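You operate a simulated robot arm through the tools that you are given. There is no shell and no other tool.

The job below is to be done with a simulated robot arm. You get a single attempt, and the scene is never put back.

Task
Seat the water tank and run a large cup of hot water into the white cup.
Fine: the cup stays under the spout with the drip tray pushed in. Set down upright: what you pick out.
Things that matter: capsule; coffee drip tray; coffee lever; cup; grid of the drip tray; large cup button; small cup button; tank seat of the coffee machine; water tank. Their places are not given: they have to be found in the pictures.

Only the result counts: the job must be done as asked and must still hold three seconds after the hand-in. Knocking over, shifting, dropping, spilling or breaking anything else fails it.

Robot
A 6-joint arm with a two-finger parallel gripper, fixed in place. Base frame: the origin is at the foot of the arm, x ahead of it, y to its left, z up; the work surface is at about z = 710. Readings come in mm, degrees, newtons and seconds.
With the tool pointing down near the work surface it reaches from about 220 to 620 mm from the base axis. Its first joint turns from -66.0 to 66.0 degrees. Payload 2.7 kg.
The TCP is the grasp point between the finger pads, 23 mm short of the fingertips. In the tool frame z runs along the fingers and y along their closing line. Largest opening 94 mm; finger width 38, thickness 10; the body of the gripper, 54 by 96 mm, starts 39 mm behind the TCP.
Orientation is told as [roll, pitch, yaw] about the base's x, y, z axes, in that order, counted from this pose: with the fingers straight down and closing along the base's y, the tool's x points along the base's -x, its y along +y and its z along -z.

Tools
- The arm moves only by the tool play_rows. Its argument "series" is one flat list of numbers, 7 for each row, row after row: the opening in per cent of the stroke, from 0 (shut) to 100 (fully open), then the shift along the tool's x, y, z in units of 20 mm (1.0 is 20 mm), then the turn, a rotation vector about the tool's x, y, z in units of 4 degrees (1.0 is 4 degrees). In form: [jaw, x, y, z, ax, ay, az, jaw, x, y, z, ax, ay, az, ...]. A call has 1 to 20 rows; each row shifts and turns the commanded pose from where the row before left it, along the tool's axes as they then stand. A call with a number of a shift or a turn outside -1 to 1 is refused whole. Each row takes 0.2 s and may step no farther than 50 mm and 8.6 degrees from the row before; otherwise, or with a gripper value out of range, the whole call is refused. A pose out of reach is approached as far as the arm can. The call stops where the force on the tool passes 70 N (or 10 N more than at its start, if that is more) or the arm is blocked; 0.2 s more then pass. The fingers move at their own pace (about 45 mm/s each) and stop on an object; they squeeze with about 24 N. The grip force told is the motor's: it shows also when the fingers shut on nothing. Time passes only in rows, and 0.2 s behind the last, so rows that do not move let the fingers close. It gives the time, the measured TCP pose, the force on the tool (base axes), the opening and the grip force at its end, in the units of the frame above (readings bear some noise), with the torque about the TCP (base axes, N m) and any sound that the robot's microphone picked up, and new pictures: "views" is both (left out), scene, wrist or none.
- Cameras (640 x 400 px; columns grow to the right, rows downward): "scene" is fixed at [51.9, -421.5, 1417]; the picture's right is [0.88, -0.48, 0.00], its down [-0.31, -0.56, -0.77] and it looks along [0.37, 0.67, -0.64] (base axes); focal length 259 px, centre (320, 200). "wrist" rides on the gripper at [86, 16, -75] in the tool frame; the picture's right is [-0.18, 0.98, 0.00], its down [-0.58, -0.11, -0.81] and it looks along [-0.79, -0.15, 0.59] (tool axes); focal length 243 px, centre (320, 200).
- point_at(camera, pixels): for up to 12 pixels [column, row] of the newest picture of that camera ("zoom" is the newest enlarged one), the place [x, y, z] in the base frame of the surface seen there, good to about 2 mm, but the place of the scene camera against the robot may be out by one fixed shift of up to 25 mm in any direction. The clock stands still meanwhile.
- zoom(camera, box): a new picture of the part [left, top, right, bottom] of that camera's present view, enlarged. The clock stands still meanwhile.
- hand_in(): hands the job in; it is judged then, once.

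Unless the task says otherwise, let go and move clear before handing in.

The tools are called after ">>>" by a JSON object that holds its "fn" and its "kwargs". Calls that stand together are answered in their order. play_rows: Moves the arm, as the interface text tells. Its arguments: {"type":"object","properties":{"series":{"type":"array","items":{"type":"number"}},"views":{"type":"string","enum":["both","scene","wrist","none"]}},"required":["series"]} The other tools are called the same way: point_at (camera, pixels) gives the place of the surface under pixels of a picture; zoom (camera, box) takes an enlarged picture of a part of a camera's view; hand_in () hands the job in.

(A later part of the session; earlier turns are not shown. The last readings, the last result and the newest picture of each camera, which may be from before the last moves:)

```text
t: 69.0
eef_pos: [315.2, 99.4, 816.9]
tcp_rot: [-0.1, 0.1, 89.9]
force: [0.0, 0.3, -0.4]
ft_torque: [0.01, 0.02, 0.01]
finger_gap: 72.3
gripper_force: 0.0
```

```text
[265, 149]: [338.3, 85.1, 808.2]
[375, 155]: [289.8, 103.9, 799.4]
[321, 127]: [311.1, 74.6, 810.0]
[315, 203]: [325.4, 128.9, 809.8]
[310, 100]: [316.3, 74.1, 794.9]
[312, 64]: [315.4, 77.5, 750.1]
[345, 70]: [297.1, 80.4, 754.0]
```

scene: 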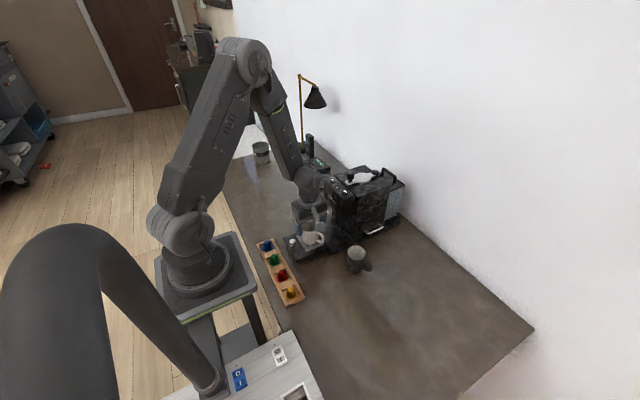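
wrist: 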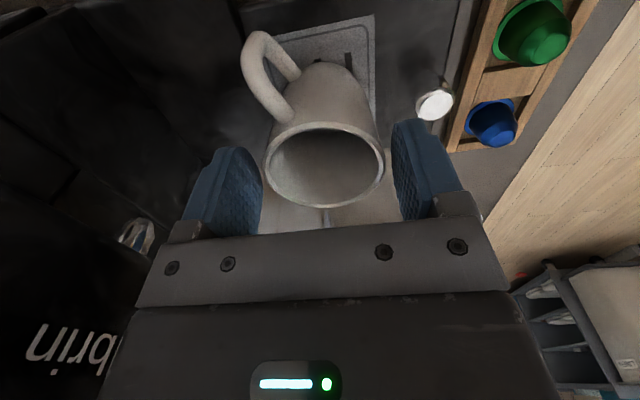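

The fingers are clear on both sides and the cup stands on the grid. I'll rise straight up.

>>> {"fn": "play_rows", "kwargs": {"series": [77, 0, 0, -0.3, 0, 0, 0, 77, 0, 0, -0.6, 0, 0, 0, 77, 0, 0, -0.8, 0, 0, 0, 77, 0, 0, -1, 0, 0, 0, 77, 0, 0, -1, 0, 0, 0, 77, 0, 0, -1, 0, 0, 0, 77, 0, 0, -1, 0, 0, 0, 77, 0, 0, 0, 0, 0, 0]}}

>>> {"fn": "zoom", "kwargs": {"camera": "scene", "box": [270, 200, 370, 270]}}

>>> {"fn": "zoom", "kwargs": {"camera": "wrist", "box": [230, 0, 470, 200]}}

```text
t: 70.8
eef_pos: [315.4, 98.2, 932.5]
tcp_rot: [-0.1, 0.1, 89.9]
force: [-0.2, 1.0, 0.2]
ft_torque: [-0.02, -0.04, 0.03]
finger_gap: 72.3
gripper_force: 0.0
```

scene: 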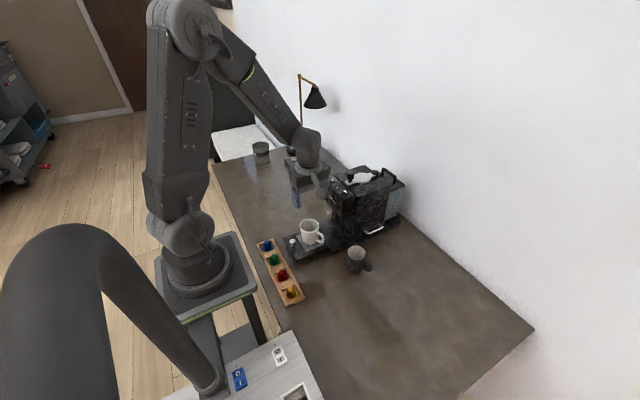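
wrist: 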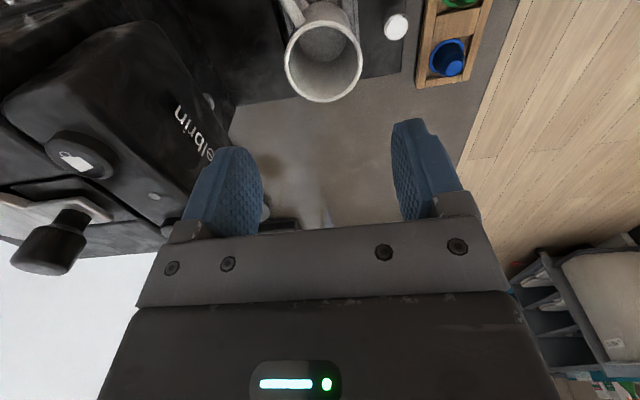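

```text
5.71 times, centred on (320, 235) of scene
```

zoom: 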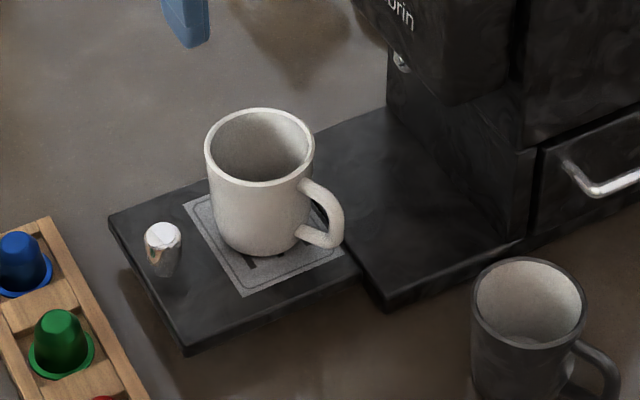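

```text
2.00 times, centred on (350, 100) of wrist
```

zoom: 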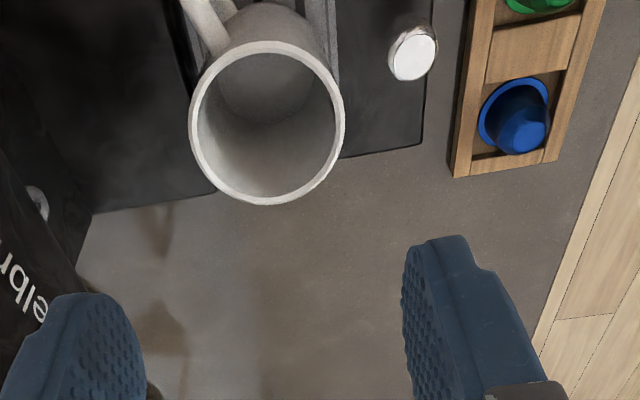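

The cup stands upright on the grid. I'll measure its rim and the knob before pushing the tray.

>>> {"fn": "point_at", "kwargs": {"camera": "zoom", "pixels": [[193, 120], [340, 120], [265, 45], [268, 198], [413, 58], [392, 50], [437, 50], [413, 78], [408, 35], [420, 140]]}}

>>> {"fn": "zoom", "kwargs": {"camera": "scene", "box": [280, 220, 330, 265]}}

```text
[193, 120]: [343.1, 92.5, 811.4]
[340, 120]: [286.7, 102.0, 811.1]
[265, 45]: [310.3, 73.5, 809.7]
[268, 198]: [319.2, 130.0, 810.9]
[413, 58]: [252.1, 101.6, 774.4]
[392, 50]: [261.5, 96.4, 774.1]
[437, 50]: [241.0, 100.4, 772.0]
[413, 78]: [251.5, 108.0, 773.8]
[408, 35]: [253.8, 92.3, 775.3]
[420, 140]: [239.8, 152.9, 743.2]
```

```text
8.89 times, centred on (305, 242) of scene
```

zoom: 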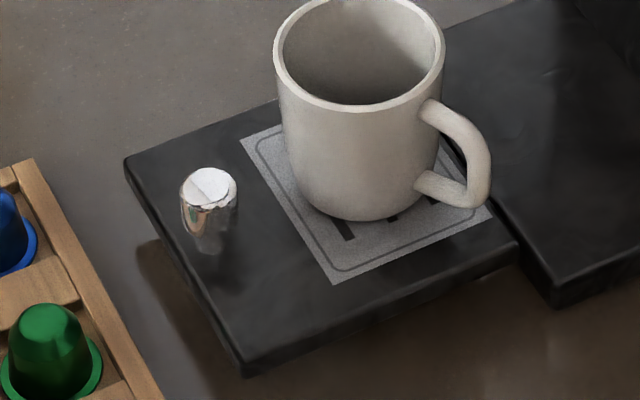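

The cup is centred at (315,101) on the grid and the knob at (252,100), top z 774. I'll close the fingers, move behind the knob to x≈215 and look again.

>>> {"fn": "play_rows", "kwargs": {"series": [0, 0, 1, 0, 0, 0, 0, 0, 0, 1, 0, 0, 0, 0, 0, 0, 1, 0, 0, 0, 0, 0, 0, 1, 0, 0, 0, 0, 0, -0.05, 1, 0, 0, 0, 0, 0, 0, 0, 1, 0, 0, 0, 0, 0, 0, 1, 0, 0, 0, 0, 0, 0, 1, 0, 0, 0, 0, 0, 0, 0, 0, 0, 0]}}

>>> {"fn": "zoom", "kwargs": {"camera": "scene", "box": [250, 180, 350, 280]}}

```text
t: 72.8
eef_pos: [219.5, 103.2, 871.4]
tcp_rot: [0.1, 0.2, 89.9]
force: [-0.2, -0.2, 1.3]
ft_torque: [0.0, 0.0, 0.0]
finger_gap: 0.0
gripper_force: 23.8
out of reach, approached as far as the arm can: row 6
```

scene: 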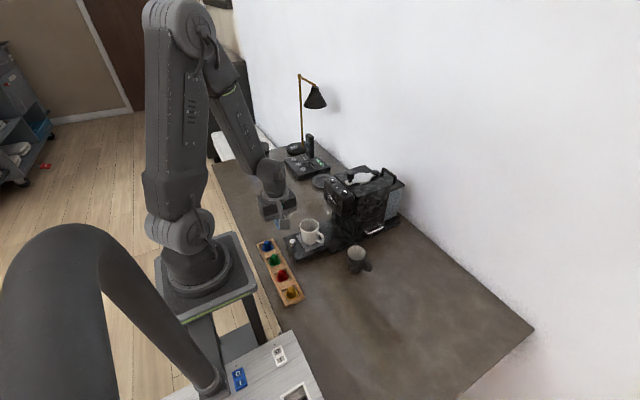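
wrist: 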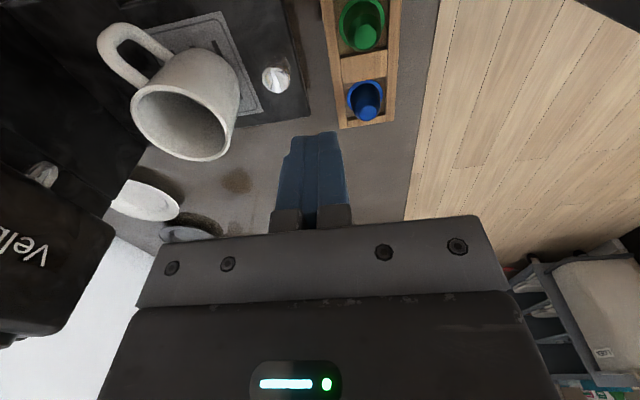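

```text
4.00 times, centred on (300, 230) of scene
```

zoom: 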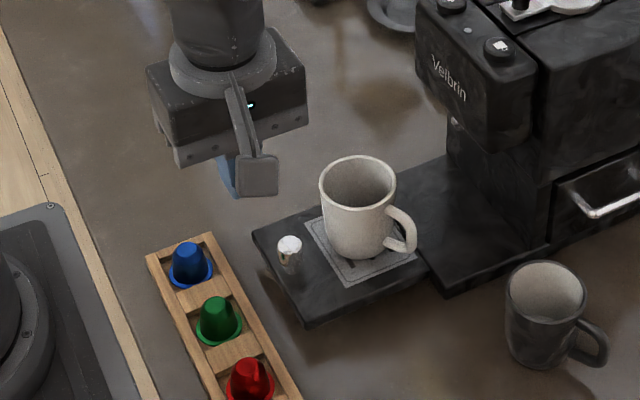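

The closed fingers are behind the knob in x (219 against the knob's back at about 242). I'll descend to z≈781 and check the pose.

>>> {"fn": "play_rows", "kwargs": {"series": [0, 0.1, 0, 0.7, 0, 0, 0, 0, 0, 0, 0.7, 0, 0, 0, 0, 0, 0, 0.7, 0, 0, 0, 0, 0, 0, 0.7, 0, 0, 0, 0, 0, 0, 0.7, 0, 0, 0, 0, 0, 0, 0.7, 0, 0, 0, 0, 0, 0, 0.3, 0, 0, 0, 0, 0, 0, 0, 0, 0, 0]}}

>>> {"fn": "zoom", "kwargs": {"camera": "scene", "box": [250, 200, 350, 280]}}

>>> {"fn": "zoom", "kwargs": {"camera": "wrist", "box": [150, 60, 430, 240]}}

```text
t: 74.6
eef_pos: [219.4, 99.7, 782.5]
tcp_rot: [-0.1, 0.1, 89.9]
force: [0.9, -0.2, 0.3]
ft_torque: [0.0, 0.02, -0.04]
finger_gap: 0.0
gripper_force: 24.0
```

scene: 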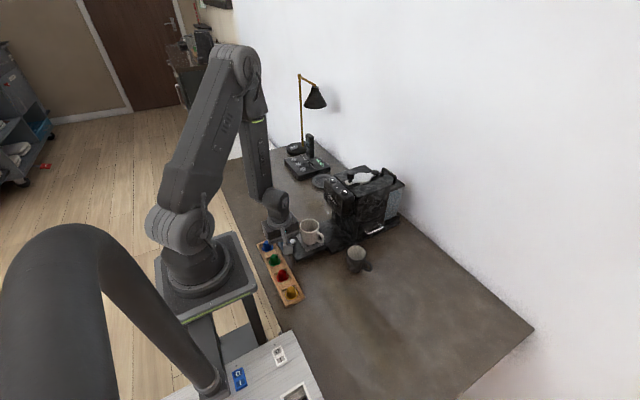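
wrist: 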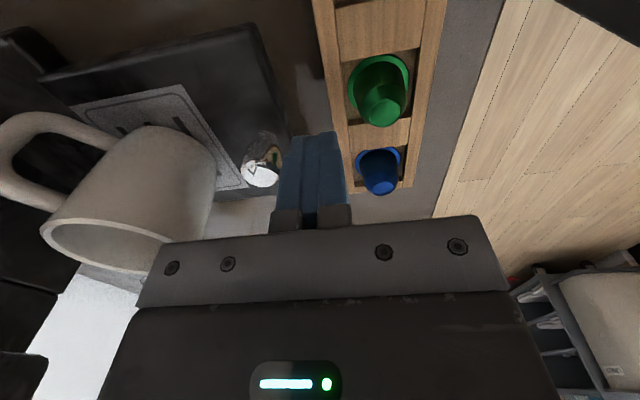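

```text
5.00 times, centred on (300, 240) of scene
```

zoom: 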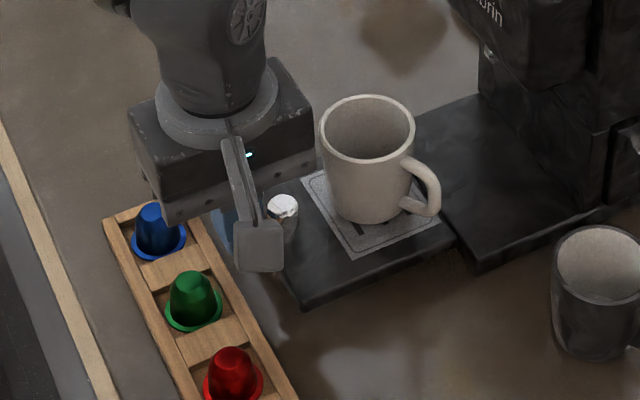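

```text
2.22 times, centred on (290, 150) of wrist
```

zoom: 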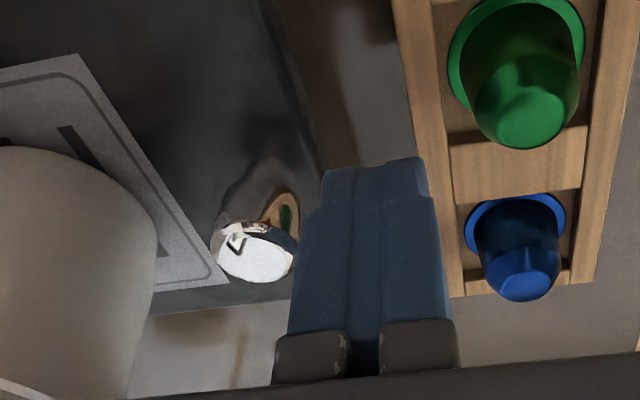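

The closed fingers stand just behind the knob. I'll push slowly in +x, about 50 mm at first, then check the tray and cup.

>>> {"fn": "play_rows", "kwargs": {"series": [0, 0, -0.1, 0, 0, 0, 0, 0, 0, -0.1, 0, 0, 0, 0, 0, 0, -0.1, 0, 0, 0, 0, 0, 0, -0.1, 0, 0, 0, 0, 0, 0, -0.1, 0, 0, 0, 0, 0, 0, -0.1, 0, 0, 0, 0, 0, 0, -0.1, 0, 0, 0, 0, 0, 0, -0.12, 0, 0, 0, 0, 0, 0, -0.14, 0, 0, 0, 0, 0, 0, -0.15, 0, 0, 0, 0, 0, 0, -0.15, 0, 0, 0, 0, 0, 0, -0.15, 0, 0, 0, 0, 0, 0, -0.15, 0, 0, 0, 0, 0, 0, -0.15, 0, 0, 0, 0, 0, 0, -0.15, 0, 0, 0, 0, 0, 0, -0.15, 0, 0, 0, 0]}}

>>> {"fn": "zoom", "kwargs": {"camera": "scene", "box": [270, 200, 370, 280]}}

```text
t: 78.0
eef_pos: [258.2, 97.8, 782.1]
tcp_rot: [-0.1, 0.1, 89.9]
force: [-0.6, 0.4, 0.9]
ft_torque: [0.0, 0.03, 0.01]
finger_gap: 0.0
gripper_force: 23.7
```

scene: 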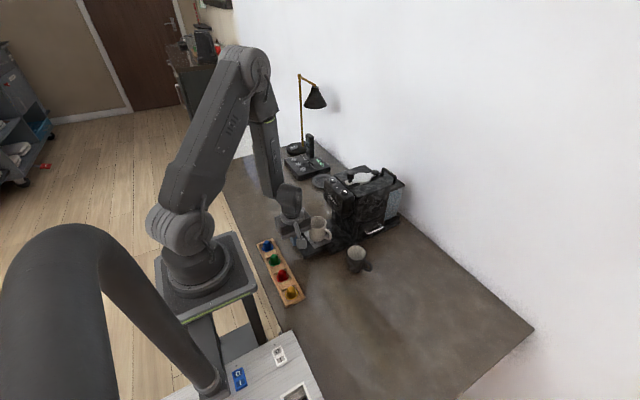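
wrist: 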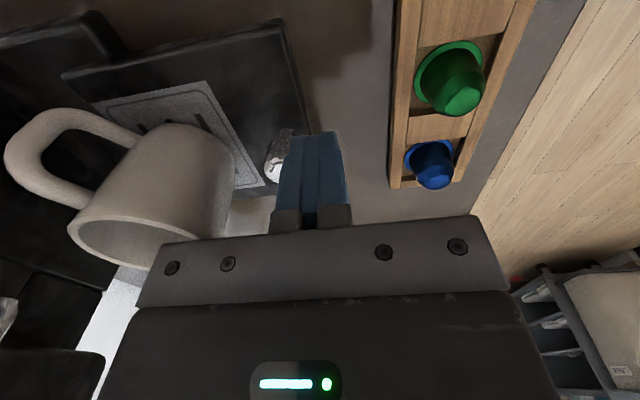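

```text
5.00 times, centred on (320, 240) of scene
```

zoom: 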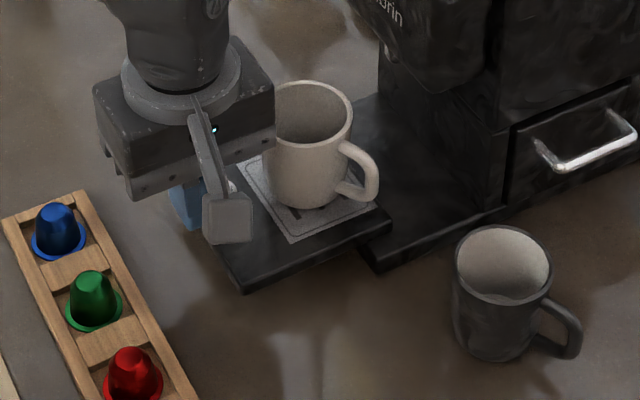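

The tray and cup move together smoothly with almost no force. I'll continue pushing about 50 mm.

>>> {"fn": "play_rows", "kwargs": {"series": [0, 0, -0.1, 0, 0, 0, 0, 0, 0, -0.15, 0, 0, 0, 0, 0, 0, -0.15, 0, 0, 0, 0, 0, 0, -0.15, 0, 0, 0, 0, 0, 0, -0.15, 0, 0, 0, 0, 0, 0, -0.15, 0, 0, 0, 0, 0, 0, -0.15, 0, 0, 0, 0, 0, 0, -0.15, 0, 0, 0, 0, 0, 0, -0.15, 0, 0, 0, 0, 0, 0, -0.15, 0, 0, 0, 0, 0, 0, -0.15, 0, 0, 0, 0, 0, 0, -0.15, 0, 0, 0, 0, 0, 0, -0.15, 0, 0, 0, 0, 0, 0, -0.15, 0, 0, 0, 0, 0, 0, -0.15, 0, 0, 0, 0, 0, 0, -0.15, 0, 0, 0, 0, 0, 0, -0.1, 0, 0, 0, 0]}}

>>> {"fn": "zoom", "kwargs": {"camera": "scene", "box": [290, 190, 390, 270]}}

```text
t: 81.6
eef_pos: [307.1, 99.1, 781.3]
tcp_rot: [-0.2, 0.2, 89.9]
force: [-0.4, 0.7, 0.5]
ft_torque: [0.0, -0.03, 0.01]
finger_gap: 0.0
gripper_force: 24.1
```

scene: 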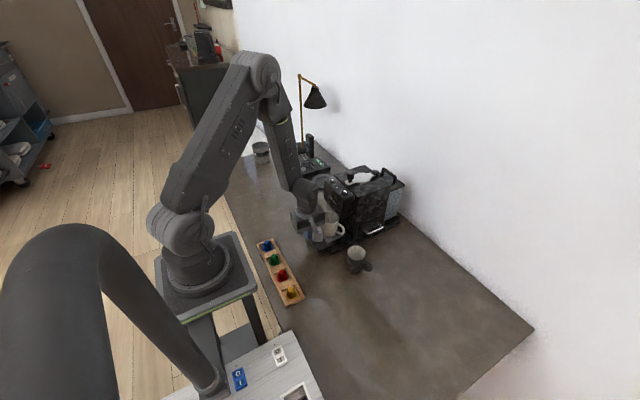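
wrist: 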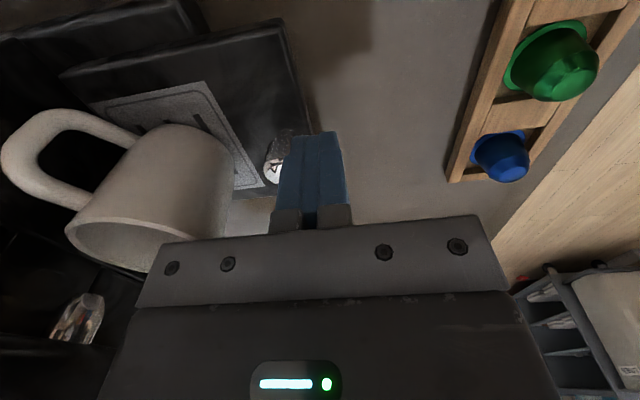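

```text
5.00 times, centred on (340, 230) of scene
```

zoom: 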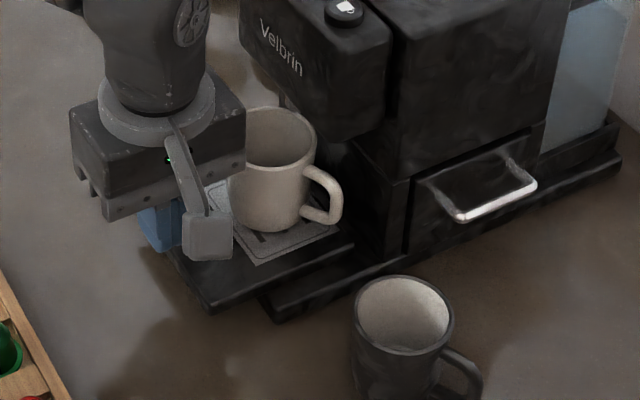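

The tray has moved about 75 mm, and the cup is nearing the spout. I'll continue in small steps until the stop is felt.

>>> {"fn": "play_rows", "kwargs": {"series": [0, 0, -0.1, 0, 0, 0, 0, 0, 0, -0.1, 0, 0, 0, 0, 0, 0, -0.1, 0, 0, 0, 0, 0, 0, -0.1, 0, 0, 0, 0, 0, 0, -0.1, 0, 0, 0, 0, 0, 0, 0, 0, 0, 0, 0], "views": "none"}}

>>> {"fn": "play_rows", "kwargs": {"series": [0, 0, -0.1, 0, 0, 0, 0, 0, 0, -0.05, 0, 0, 0, 0, 0, 0, 0, 0, 0, 0, 0], "views": "none"}}

>>> {"fn": "play_rows", "kwargs": {"series": [0, 0, -0.1, 0, 0, 0, 0, 0, 0, 0, 0, 0, 0, 0]}}

>>> {"fn": "zoom", "kwargs": {"camera": "scene", "box": [290, 190, 390, 270]}}

```text
t: 83.0
eef_pos: [316.8, 97.4, 781.7]
tcp_rot: [0.1, 0.3, 89.9]
force: [-8.8, 3.5, 4.0]
ft_torque: [0.07, 0.19, 0.07]
finger_gap: 0.0
gripper_force: 23.6
```

```text
t: 83.8
eef_pos: [317.7, 98.3, 781.4]
tcp_rot: [0.5, 0.4, 90.0]
force: [-29.3, 9.8, 6.1]
ft_torque: [0.23, 0.64, 0.13]
finger_gap: 0.1
gripper_force: 23.8
```

```text
t: 84.4
eef_pos: [318.4, 96.9, 782.1]
tcp_rot: [0.7, 0.5, 89.8]
force: [-35.1, 12.5, 0.8]
ft_torque: [0.28, 0.81, 0.22]
finger_gap: 0.1
gripper_force: 23.9
```

scene: 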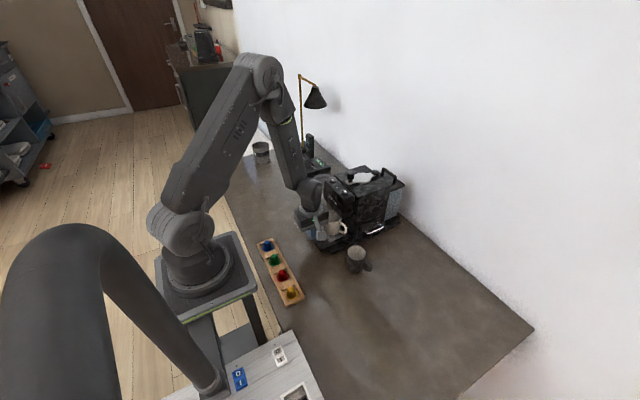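
wrist: 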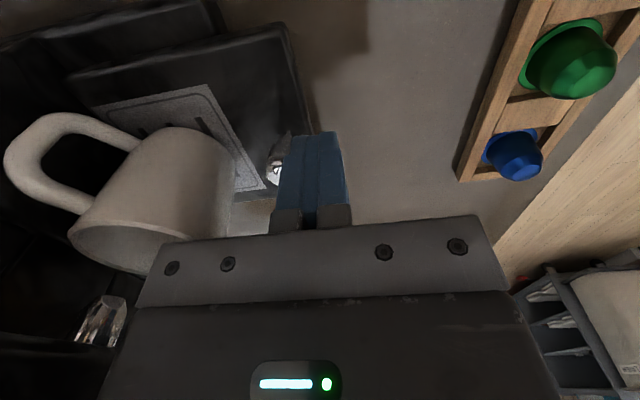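

```text
5.00 times, centred on (340, 230) of scene
```

zoom: 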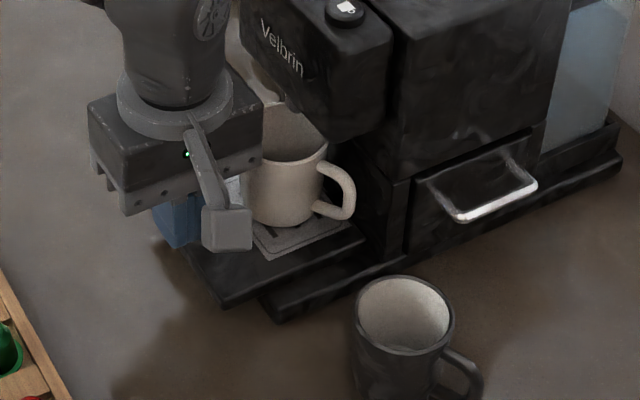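

The push met a firm stop at TCP x≈318 (-35 N). I'll check the picture to see whether the tray is fully in and the cup is free of the spout and head.

>>> {"fn": "zoom", "kwargs": {"camera": "scene", "box": [325, 200, 375, 260]}}

>>> {"fn": "point_at", "kwargs": {"camera": "zoom", "pixels": [[300, 240], [320, 250], [300, 262], [285, 215], [240, 270], [120, 120], [200, 80], [330, 200], [340, 260], [270, 200]]}}

```text
6.67 times, centred on (350, 230) of scene
```

zoom: 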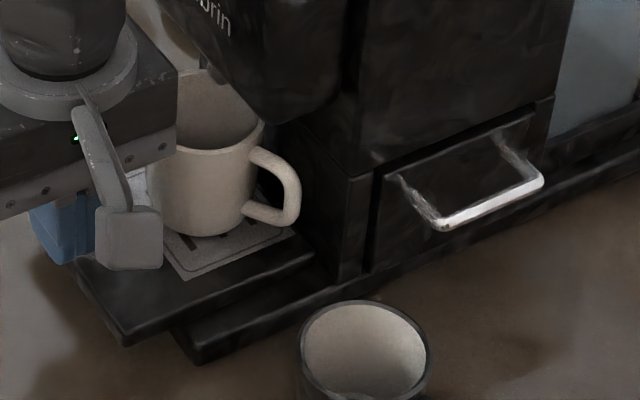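

```text
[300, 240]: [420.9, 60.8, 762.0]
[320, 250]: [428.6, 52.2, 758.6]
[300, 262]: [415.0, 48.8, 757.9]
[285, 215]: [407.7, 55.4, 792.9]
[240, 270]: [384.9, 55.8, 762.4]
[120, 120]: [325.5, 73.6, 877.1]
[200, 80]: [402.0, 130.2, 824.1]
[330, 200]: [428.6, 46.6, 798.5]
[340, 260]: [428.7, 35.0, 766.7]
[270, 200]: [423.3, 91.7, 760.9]
```

>>> {"fn": "zoom", "kwargs": {"camera": "wrist", "box": [0, 90, 300, 360]}}

>>> {"fn": "point_at", "kwargs": {"camera": "wrist", "pixels": [[100, 310], [90, 335], [115, 315], [104, 300], [90, 225], [75, 240], [110, 265], [60, 350], [215, 110], [265, 190], [70, 75]]}}

```text
1.48 times, centred on (150, 225) of wrist
```

zoom: 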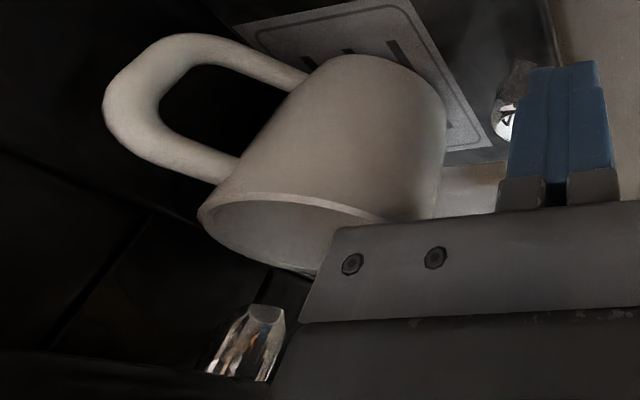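

```text
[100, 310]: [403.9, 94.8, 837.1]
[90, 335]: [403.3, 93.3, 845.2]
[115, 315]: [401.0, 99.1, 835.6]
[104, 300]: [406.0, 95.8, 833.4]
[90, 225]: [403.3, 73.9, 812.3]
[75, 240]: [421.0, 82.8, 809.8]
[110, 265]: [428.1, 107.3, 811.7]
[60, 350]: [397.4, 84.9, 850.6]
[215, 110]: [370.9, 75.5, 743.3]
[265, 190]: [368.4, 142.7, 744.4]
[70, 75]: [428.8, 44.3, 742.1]
```

The spout's tip is at z≈833 near (408,98) and the cup rim at z≈811 is centred near (401,102), so the cup is under the spout and the tray is against its stop. I'll back away gently and rise.

>>> {"fn": "play_rows", "kwargs": {"series": [0, 0, 0.1, 0, 0, 0, 0, 0, 0, 0.2, 0, 0, 0, 0, 0, 0, 0.3, 0, 0, 0, 0, 0, 0, 0.4, 0, 0, 0, 0, 0, 0, 0, -0.5, 0, 0, 0, 0, 0, 0, -1, 0, 0, 0, 0, 0, 0, -1, 0, 0, 0, 0, 0, 0, -1, 0, 0, 0, 0, 0, 0, -1, 0, 0, 0, 0, 0, 0, -1, 0, 0, 0, 0, 0, 0, -1, 0, 0, 0, 0, 0, 0, -1, 0, 0, 0, 0, 0, 0, -1, 0, 0, 0, 0, 0, 0, -1, 0, 0, 0, 0, 0, 0, -1, 0, 0, 0, 0, 0, 0, 0, 0, 0, 0]}}

>>> {"fn": "zoom", "kwargs": {"camera": "scene", "box": [300, 160, 420, 270]}}

>>> {"fn": "zoom", "kwargs": {"camera": "wrist", "box": [0, 0, 320, 240]}}

```text
t: 87.8
eef_pos: [302.5, 99.3, 991.7]
tcp_rot: [0.0, 0.1, 89.9]
force: [-0.3, -0.3, 0.2]
ft_torque: [0.01, -0.01, 0.03]
finger_gap: 0.0
gripper_force: 24.0
```

scene: 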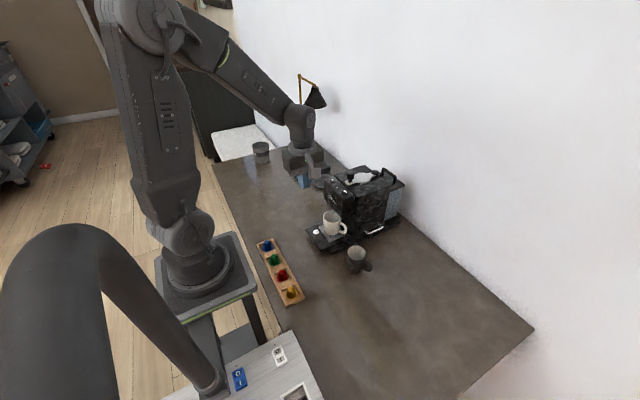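
wrist: 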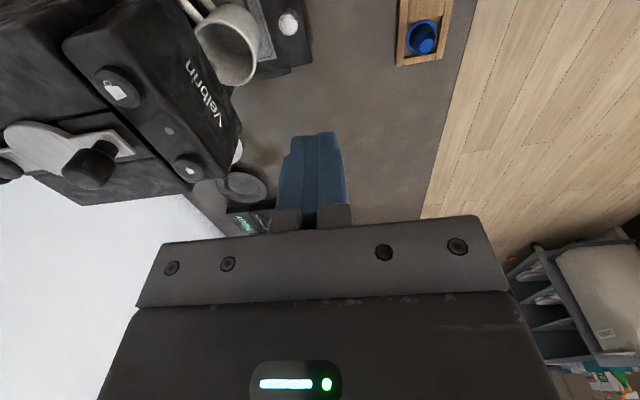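

```text
3.64 times, centred on (360, 215) of scene
```

zoom: 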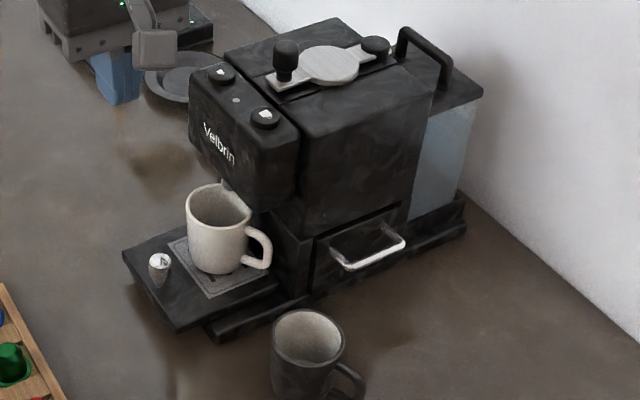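

```text
1.67 times, centred on (160, 120) of wrist
```

zoom: 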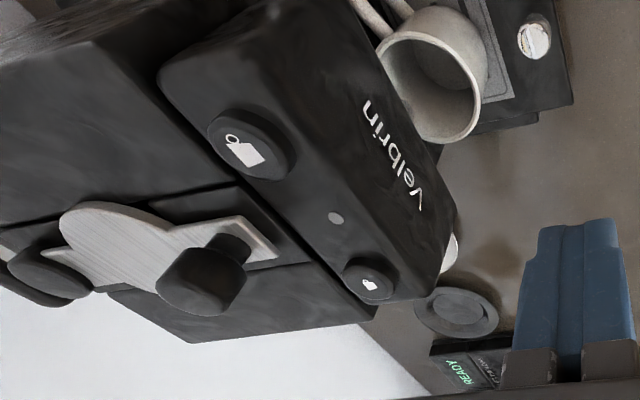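

The tray is in and the cup stands on the grid. I'll measure the cup rim against the spout and the tray's rear edge against the column more closely.

>>> {"fn": "zoom", "kwargs": {"camera": "scene", "box": [315, 200, 385, 255]}}

>>> {"fn": "point_at", "kwargs": {"camera": "zoom", "pixels": [[68, 100], [183, 112], [130, 150], [110, 70], [140, 68], [140, 60], [230, 222], [215, 215], [250, 218], [80, 190], [45, 240], [235, 190]]}}

>>> {"fn": "point_at", "kwargs": {"camera": "wrist", "pixels": [[196, 30], [257, 50], [233, 5], [236, 84], [288, 22], [290, 15], [310, 65], [116, 88], [190, 168], [170, 130]]}}

```text
7.27 times, centred on (350, 228) of scene
```

zoom: 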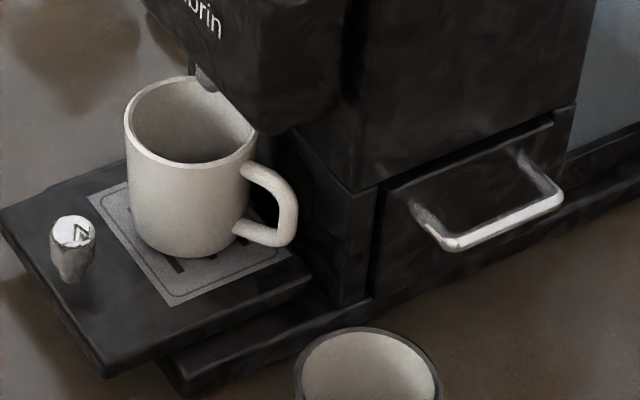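

```text
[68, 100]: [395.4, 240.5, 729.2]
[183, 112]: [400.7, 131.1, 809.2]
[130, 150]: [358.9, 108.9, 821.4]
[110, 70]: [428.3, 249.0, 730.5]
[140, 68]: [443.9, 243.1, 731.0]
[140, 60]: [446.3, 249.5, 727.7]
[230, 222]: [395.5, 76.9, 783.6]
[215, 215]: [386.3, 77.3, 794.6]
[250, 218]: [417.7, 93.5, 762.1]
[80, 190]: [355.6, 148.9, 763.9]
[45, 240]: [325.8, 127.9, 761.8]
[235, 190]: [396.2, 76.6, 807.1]
```

```text
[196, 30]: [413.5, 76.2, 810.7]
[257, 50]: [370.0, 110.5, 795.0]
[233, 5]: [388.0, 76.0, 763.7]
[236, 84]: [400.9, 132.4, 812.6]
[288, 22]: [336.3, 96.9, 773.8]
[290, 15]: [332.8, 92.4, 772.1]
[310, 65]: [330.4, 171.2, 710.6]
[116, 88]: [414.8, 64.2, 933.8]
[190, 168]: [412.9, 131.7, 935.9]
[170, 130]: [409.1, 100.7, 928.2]
```

>>> {"fn": "point_at", "kwargs": {"camera": "zoom", "pixels": [[8, 212], [105, 362], [300, 270], [308, 274], [92, 192], [172, 303], [288, 252], [128, 115], [252, 130], [190, 165], [200, 80], [320, 300]]}}

>>> {"fn": "zoom", "kwargs": {"camera": "wrist", "box": [160, 0, 320, 100]}}

```text
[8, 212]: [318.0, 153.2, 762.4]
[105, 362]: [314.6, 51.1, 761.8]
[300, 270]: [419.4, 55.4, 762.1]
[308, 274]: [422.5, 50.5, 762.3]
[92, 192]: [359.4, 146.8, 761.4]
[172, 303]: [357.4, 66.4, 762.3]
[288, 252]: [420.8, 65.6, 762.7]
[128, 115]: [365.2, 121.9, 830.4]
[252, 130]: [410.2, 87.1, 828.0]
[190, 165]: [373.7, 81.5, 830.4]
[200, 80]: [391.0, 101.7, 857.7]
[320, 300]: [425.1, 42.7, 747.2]
```

```text
4.00 times, centred on (240, 50) of wrist
```

zoom: 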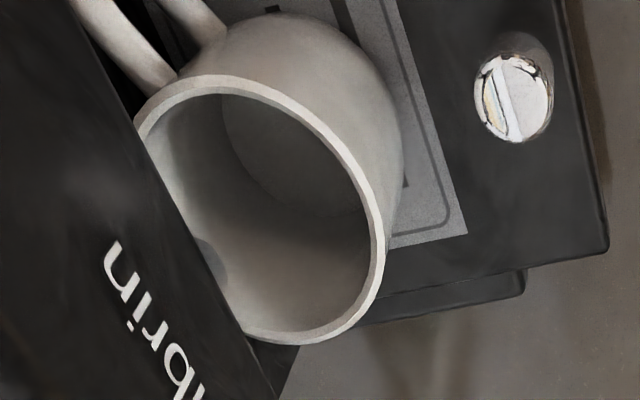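

The tray front has moved about 86 mm; I want to be sure it is fully in. I'll zoom closely on the tray's rear edge against the column.

>>> {"fn": "zoom", "kwargs": {"camera": "scene", "box": [340, 222, 364, 246]}}

>>> {"fn": "zoom", "kwargs": {"camera": "wrist", "box": [160, 0, 320, 100]}}

>>> {"fn": "point_at", "kwargs": {"camera": "zoom", "pixels": [[600, 240], [605, 100], [467, 232], [390, 250], [515, 285], [525, 265], [515, 100], [475, 90], [555, 90], [290, 345], [135, 115], [385, 250]]}}

```text
16.00 times, centred on (352, 234) of scene
```

zoom: 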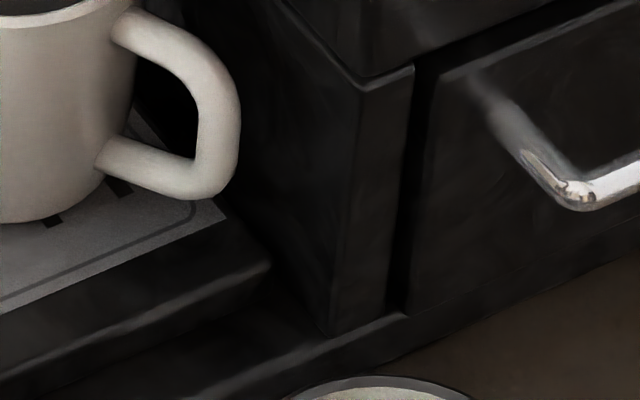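

```text
4.00 times, centred on (240, 50) of wrist
```

zoom: 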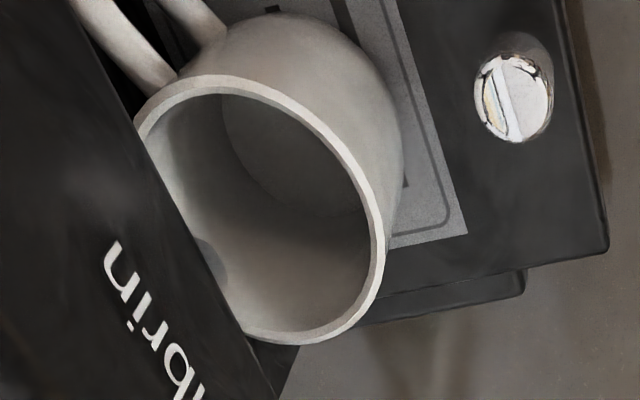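

```text
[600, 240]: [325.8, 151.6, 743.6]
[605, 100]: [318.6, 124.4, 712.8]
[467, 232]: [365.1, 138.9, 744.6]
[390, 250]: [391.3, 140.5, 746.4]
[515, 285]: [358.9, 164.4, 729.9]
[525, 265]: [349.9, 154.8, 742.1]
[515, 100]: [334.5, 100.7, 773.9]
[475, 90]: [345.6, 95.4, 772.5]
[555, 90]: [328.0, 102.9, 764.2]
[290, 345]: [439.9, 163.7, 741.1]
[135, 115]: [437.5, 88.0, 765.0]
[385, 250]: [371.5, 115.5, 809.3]
```

The close-up suggests a gap of about 6 mm between the tray's rear and the column. I'll go back down behind the knob and push more firmly to make sure that the tray is at its stop.

>>> {"fn": "play_rows", "kwargs": {"series": [0, 0, 0, 1, 0, 0, 0, 0, 0, 0, 1, 0, 0, 0, 0, 0, 0, 1, 0, 0, 0, 0, 0, 0, 1, 0, 0, 0, 0, 0, 0, 1, 0, 0, 0, 0, 0, 0, 1, 0, 0, 0, 0, 0, 0, 1, 0, 0, 0, 0, 0, 0, 1, 0, 0, 0, 0, 0, 0, 0.8, 0, 0, 0, 0, 0, 0, 0.8, 0, 0, 0, 0, 0, 0, 0.6, 0, 0, 0, 0, 0, 0, 0.5, 0, 0, 0, 0, 0, 0, 0, 0, 0, 0], "views": "wrist"}}

>>> {"fn": "play_rows", "kwargs": {"series": [0, 0, -0.15, 0, 0, 0, 0, 0, 0, -0.15, 0, 0, 0, 0, 0, 0, -0.15, 0, 0, 0, 0, 0, 0, -0.1, 0, 0, 0, 0, 0, 0, -0.1, 0, 0, 0, 0, 0, 0, -0.1, 0, 0, 0, 0, 0, 0, 0, 0, 0, 0, 0], "views": "wrist"}}

```text
t: 90.6
eef_pos: [303.8, 99.0, 777.7]
tcp_rot: [-0.1, 0.1, 89.9]
force: [0.3, 0.1, -0.3]
ft_torque: [-0.02, -0.02, -0.02]
finger_gap: 0.0
gripper_force: 23.4
```

wrist: 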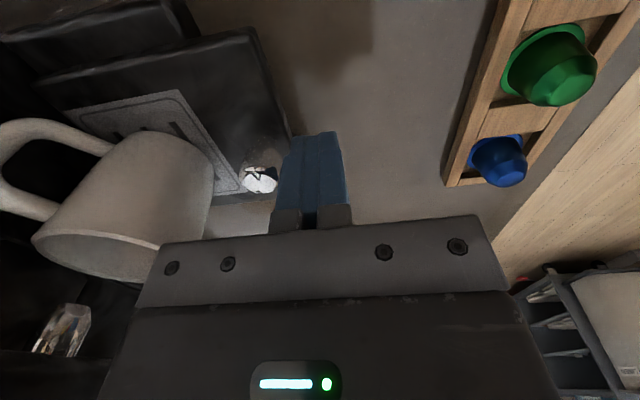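

```text
t: 92.2
eef_pos: [316.3, 99.3, 777.8]
tcp_rot: [0.1, 0.1, 90.0]
force: [-10.6, 1.6, 5.1]
ft_torque: [0.04, 0.2, 0.02]
finger_gap: 0.0
gripper_force: 24.4
```

wrist: 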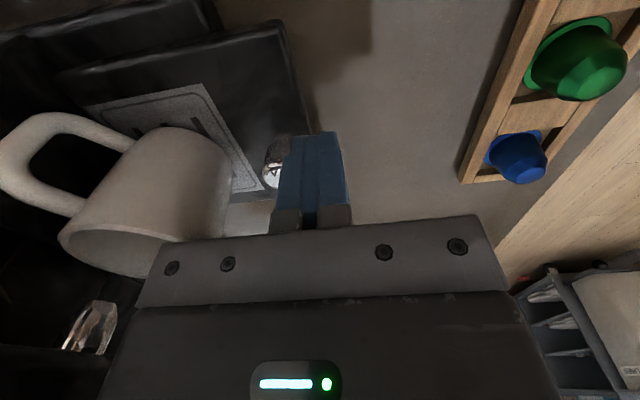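

Contact is back at TCP x≈316 with -10.6 N. I'll push on in small steps to test whether the stop gives.

>>> {"fn": "play_rows", "kwargs": {"series": [0, 0, -0.1, 0, 0, 0, 0, 0, 0, -0.05, 0, 0, 0, 0, 0, 0, 0, 0, 0, 0, 0], "views": "none"}}

>>> {"fn": "play_rows", "kwargs": {"series": [0, 0, -0.1, 0, 0, 0, 0, 0, 0, 0, 0, 0, 0, 0], "views": "none"}}

>>> {"fn": "play_rows", "kwargs": {"series": [0, 0, -0.08, 0, 0, 0, 0, 0, 0, 0, 0, 0, 0, 0], "views": "both"}}

```text
t: 93.0
eef_pos: [316.5, 98.4, 777.8]
tcp_rot: [0.3, 0.4, 90.0]
force: [-31.6, 17.8, 11.7]
ft_torque: [0.34, 0.53, 0.23]
finger_gap: 0.1
gripper_force: 24.1
```

```text
t: 93.6
eef_pos: [317.7, 98.7, 777.9]
tcp_rot: [0.8, 0.5, 90.1]
force: [-40.2, 25.3, 3.4]
ft_torque: [0.42, 0.73, 0.32]
finger_gap: 0.0
gripper_force: 23.7
```

```text
t: 94.2
eef_pos: [317.7, 96.2, 777.5]
tcp_rot: [1.0, 0.8, 89.9]
force: [-47.6, 25.0, 3.8]
ft_torque: [0.38, 0.81, 0.31]
finger_gap: 0.1
gripper_force: 23.7
```

scene: 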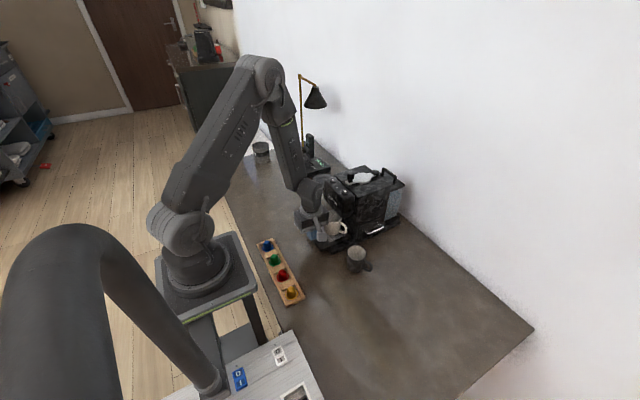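
wrist: 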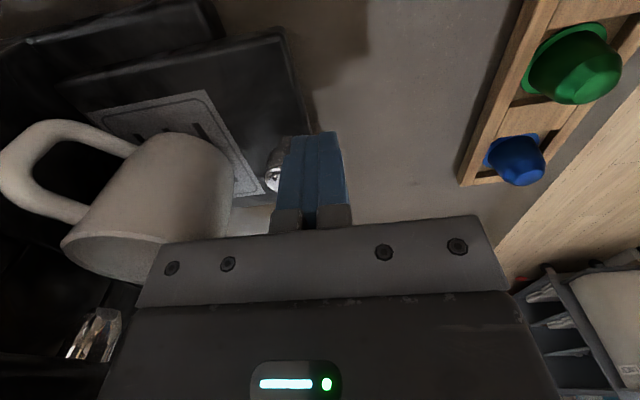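

The stop is firm: 48 N gives no more travel, so the tray is fully in. I'll back off gently, rise, and check that nothing has shifted.

>>> {"fn": "play_rows", "kwargs": {"series": [0, 0, 0.1, 0, 0, 0, 0, 0, 0, 0.15, 0, 0, 0, 0, 0, 0, 0.25, 0, 0, 0, 0, 0, 0, 0.35, 0, 0, 0, 0, 0, 0, 0.3, -0.3, 0, 0, 0, 0, 0, 0, -1, 0, 0, 0, 0, 0, 0, -1, 0, 0, 0, 0, 0, 0, -1, 0, 0, 0, 0, 0, 0, -1, 0, 0, 0, 0, 0, 0, -1, 0, 0, 0, 0, 0, 0, -1, 0, 0, 0, 0, 0, 0, -1, 0, 0, 0, 0, 0, 0, -1, 0, 0, 0, 0, 0, 0, -1, 0, 0, 0, 0, 0, 0, -1, 0, 0, 0, 0, 0, 0, -1, 0, 0, 0, 0, 0, 0, -0.5, 0, 0, 0, 0, 0, 0, 0, 0, 0, 0]}}

>>> {"fn": "zoom", "kwargs": {"camera": "scene", "box": [300, 170, 400, 260]}}

>>> {"fn": "zoom", "kwargs": {"camera": "wrist", "box": [60, 0, 320, 200]}}

```text
t: 98.0
eef_pos: [298.4, 97.6, 1013.3]
tcp_rot: [-0.1, 0.1, 89.9]
force: [-0.7, -0.1, -0.1]
ft_torque: [0.01, -0.04, -0.01]
finger_gap: 0.0
gripper_force: 24.0
```

scene: 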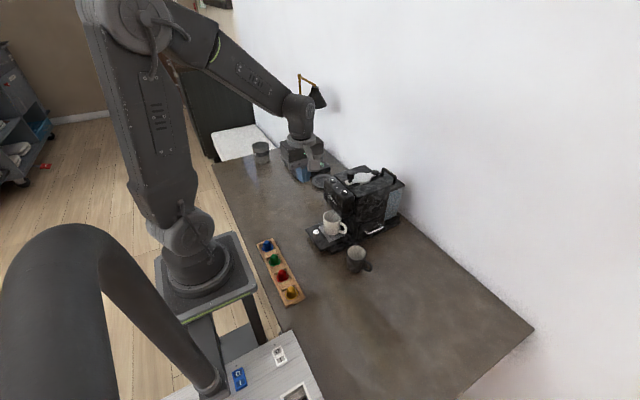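
wrist: 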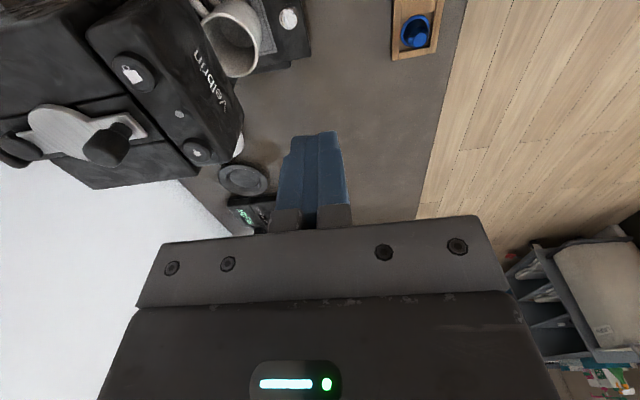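

```text
4.44 times, centred on (350, 215) of scene
```

zoom: 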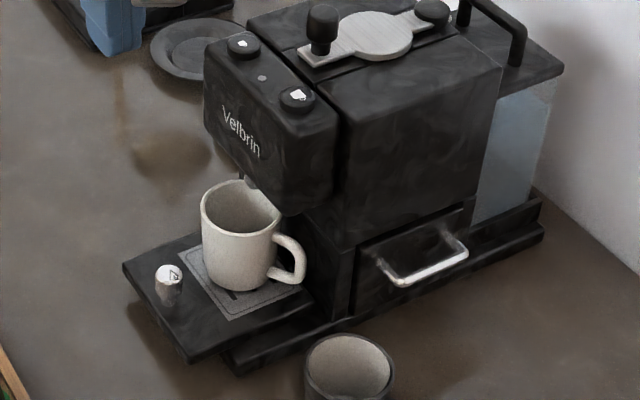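

```text
2.00 times, centred on (190, 100) of wrist
```

zoom: 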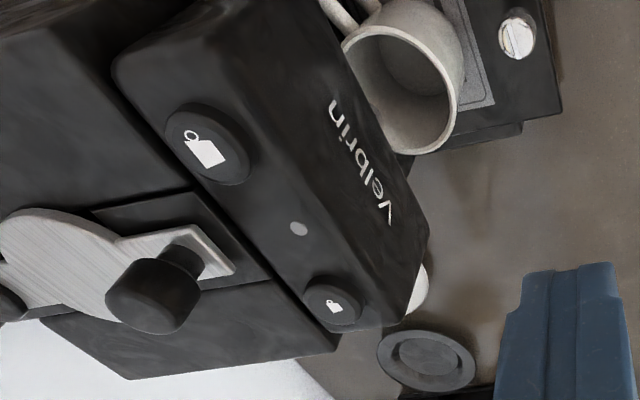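

The large-cup button (bigger mug icon) is at (207,145) in the zoom, nearer -y, and the small one at (333,305). I'll measure both, along with the button's edges and the lever knob.

>>> {"fn": "point_at", "kwargs": {"camera": "zoom", "pixels": [[205, 150], [175, 120], [245, 165], [195, 178], [220, 118], [333, 300], [260, 180], [300, 228], [150, 285], [130, 60], [250, 230], [150, 300]]}}

```text
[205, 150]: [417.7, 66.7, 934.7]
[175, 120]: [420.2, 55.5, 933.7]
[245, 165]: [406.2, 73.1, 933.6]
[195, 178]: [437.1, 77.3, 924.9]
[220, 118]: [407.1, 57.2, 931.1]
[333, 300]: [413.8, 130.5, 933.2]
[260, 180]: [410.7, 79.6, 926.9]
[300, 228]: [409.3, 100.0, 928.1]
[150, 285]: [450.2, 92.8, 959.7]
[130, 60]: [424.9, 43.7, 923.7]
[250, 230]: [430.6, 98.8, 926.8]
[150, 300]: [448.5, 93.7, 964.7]
```

The large button is centred near (416.5,66) with its top at z≈934. I'll move the closed fingertips above it, staying clear of the lever knob at (449,95).

>>> {"fn": "play_rows", "kwargs": {"series": [0, 0.26, -0.8, 0, 0, 0, 0, 0, 0.26, -0.8, 0, 0, 0, 0, 0, 0.26, -0.8, 0, 0, 0, 0, 0, 0.26, -0.8, 0, 0, 0, 0, 0, 0.26, -0.8, 0, 0, 0, 0, 0, 0.26, -0.8, 0, 0, 0, 0, 0, 0, -0.8, 0, 0, 0, 0, 0, 0, -0.25, 0, 0, 0, 0, 0, 0, 0, 0.9, 0, 0, 0, 0, 0, 0, 0.6, 0, 0, 0, 0, 0, 0, 0, 0, 0, 0]}}

>>> {"fn": "zoom", "kwargs": {"camera": "scene", "box": [310, 130, 400, 230]}}

>>> {"fn": "zoom", "kwargs": {"camera": "wrist", "box": [200, 60, 440, 240]}}

```text
t: 100.4
eef_pos: [418.9, 67.2, 983.8]
tcp_rot: [-0.1, 0.3, 89.8]
force: [0.2, -0.4, -0.4]
ft_torque: [0.0, 0.02, -0.01]
finger_gap: 0.0
gripper_force: 23.6
```

scene: 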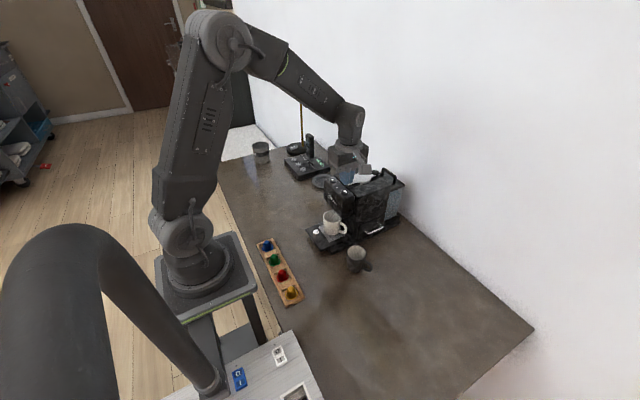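
wrist: 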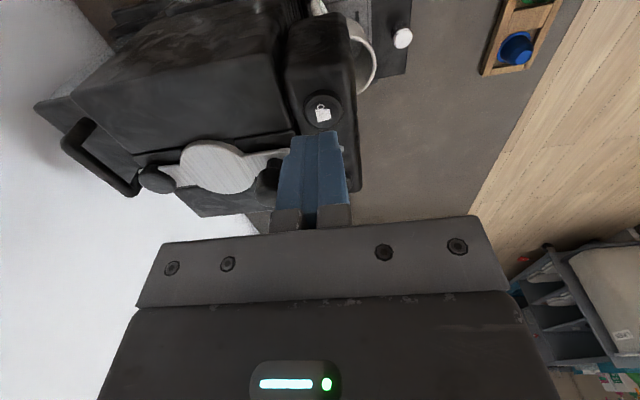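

```text
4.00 times, centred on (355, 180) of scene
```

zoom: 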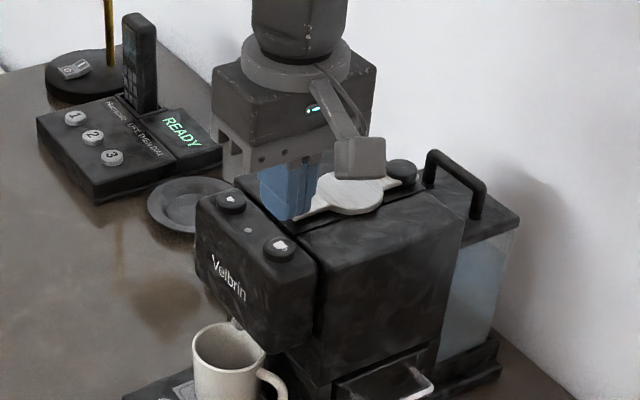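

```text
2.22 times, centred on (320, 150) of wrist
```

zoom: 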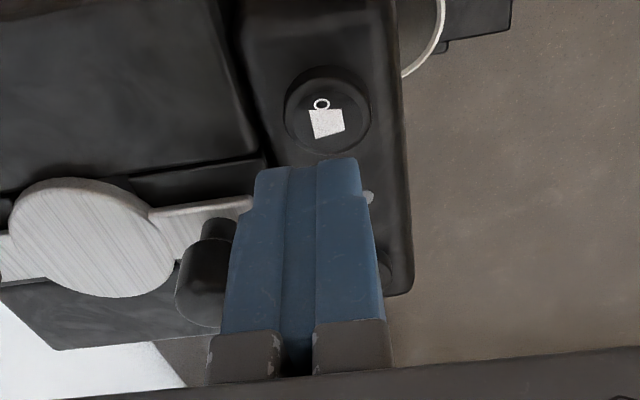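

The fingertips should now be above the large button. I'll verify with point measurements on the fingertip and button before pressing.

>>> {"fn": "point_at", "kwargs": {"camera": "zoom", "pixels": [[328, 122], [310, 165], [300, 200], [260, 185], [350, 170], [205, 270], [330, 70], [290, 110], [368, 115], [325, 152]]}}

>>> {"fn": "zoom", "kwargs": {"camera": "scene", "box": [350, 150, 400, 200]}}

```text
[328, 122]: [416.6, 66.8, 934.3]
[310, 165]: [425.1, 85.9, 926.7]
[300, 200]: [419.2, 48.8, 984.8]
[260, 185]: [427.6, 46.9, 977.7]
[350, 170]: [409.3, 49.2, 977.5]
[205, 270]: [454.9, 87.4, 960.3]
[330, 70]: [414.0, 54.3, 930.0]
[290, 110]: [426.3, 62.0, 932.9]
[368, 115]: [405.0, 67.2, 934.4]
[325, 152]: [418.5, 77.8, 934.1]
```

```text
8.00 times, centred on (375, 175) of scene
```

zoom: 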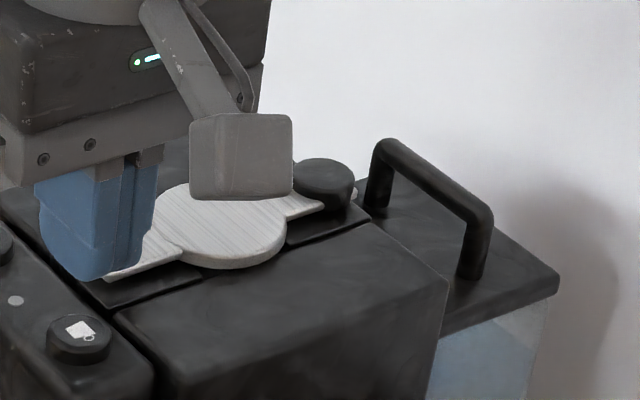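

The fingertips (x 409–428, y centre 67) are right over the button at (416,66). I'll shift 2 mm in -x and descend to just above it.

>>> {"fn": "play_rows", "kwargs": {"series": [0, 0, 0.1, 0.4, 0, 0, 0, 0, 0, 0, 0.4, 0, 0, 0, 0, 0, 0, 0.3, 0, 0, 0, 0, 0, 0, 0, 0, 0, 0], "views": "none"}}

>>> {"fn": "play_rows", "kwargs": {"series": [0, 0, 0, 0.1, 0, 0, 0, 0, 0, 0, 0.1, 0, 0, 0, 0, 0, 0, 0, 0, 0, 0], "views": "none"}}

```text
t: 101.4
eef_pos: [415.3, 66.0, 963.6]
tcp_rot: [0.0, 0.2, 89.9]
force: [-0.1, 0.2, 0.1]
ft_torque: [-0.01, 0.01, 0.02]
finger_gap: 0.0
gripper_force: 24.1
```

```text
t: 102.2
eef_pos: [416.0, 67.1, 957.9]
tcp_rot: [-0.2, 0.2, 90.0]
force: [-0.2, -0.1, 0.3]
ft_torque: [0.0, 0.02, -0.01]
finger_gap: 0.1
gripper_force: 24.3
```

No contact yet at TCP z≈958. I'll press in small steps, watching force and sound.

>>> {"fn": "play_rows", "kwargs": {"series": [0, 0, 0, 0.1, 0, 0, 0, 0, 0, 0, 0, 0, 0, 0], "views": "none"}}

>>> {"fn": "play_rows", "kwargs": {"series": [0, 0, 0, 0.1, 0, 0, 0, 0, 0, 0, 0, 0, 0, 0], "views": "none"}}

>>> {"fn": "play_rows", "kwargs": {"series": [0, 0, 0, 0.08, 0, 0, 0, 0, 0, 0, 0, 0, 0, 0], "views": "none"}}

```text
t: 102.8
eef_pos: [416.1, 67.0, 956.1]
tcp_rot: [-0.1, 0.1, 89.9]
force: [0.4, 0.3, 0.0]
ft_torque: [-0.02, -0.01, 0.0]
finger_gap: 0.1
gripper_force: 23.6
```

```text
t: 103.4
eef_pos: [415.3, 67.6, 955.5]
tcp_rot: [0.0, 0.1, 89.9]
force: [0.8, 0.7, 0.1]
ft_torque: [-0.01, -0.04, 0.02]
finger_gap: 0.2
gripper_force: 24.1
```

```text
t: 104.0
eef_pos: [415.8, 68.0, 954.2]
tcp_rot: [-0.1, 0.2, 89.9]
force: [0.1, -0.7, 1.5]
ft_torque: [0.0, 0.0, -0.01]
finger_gap: 0.2
gripper_force: 23.8
heard: click
```

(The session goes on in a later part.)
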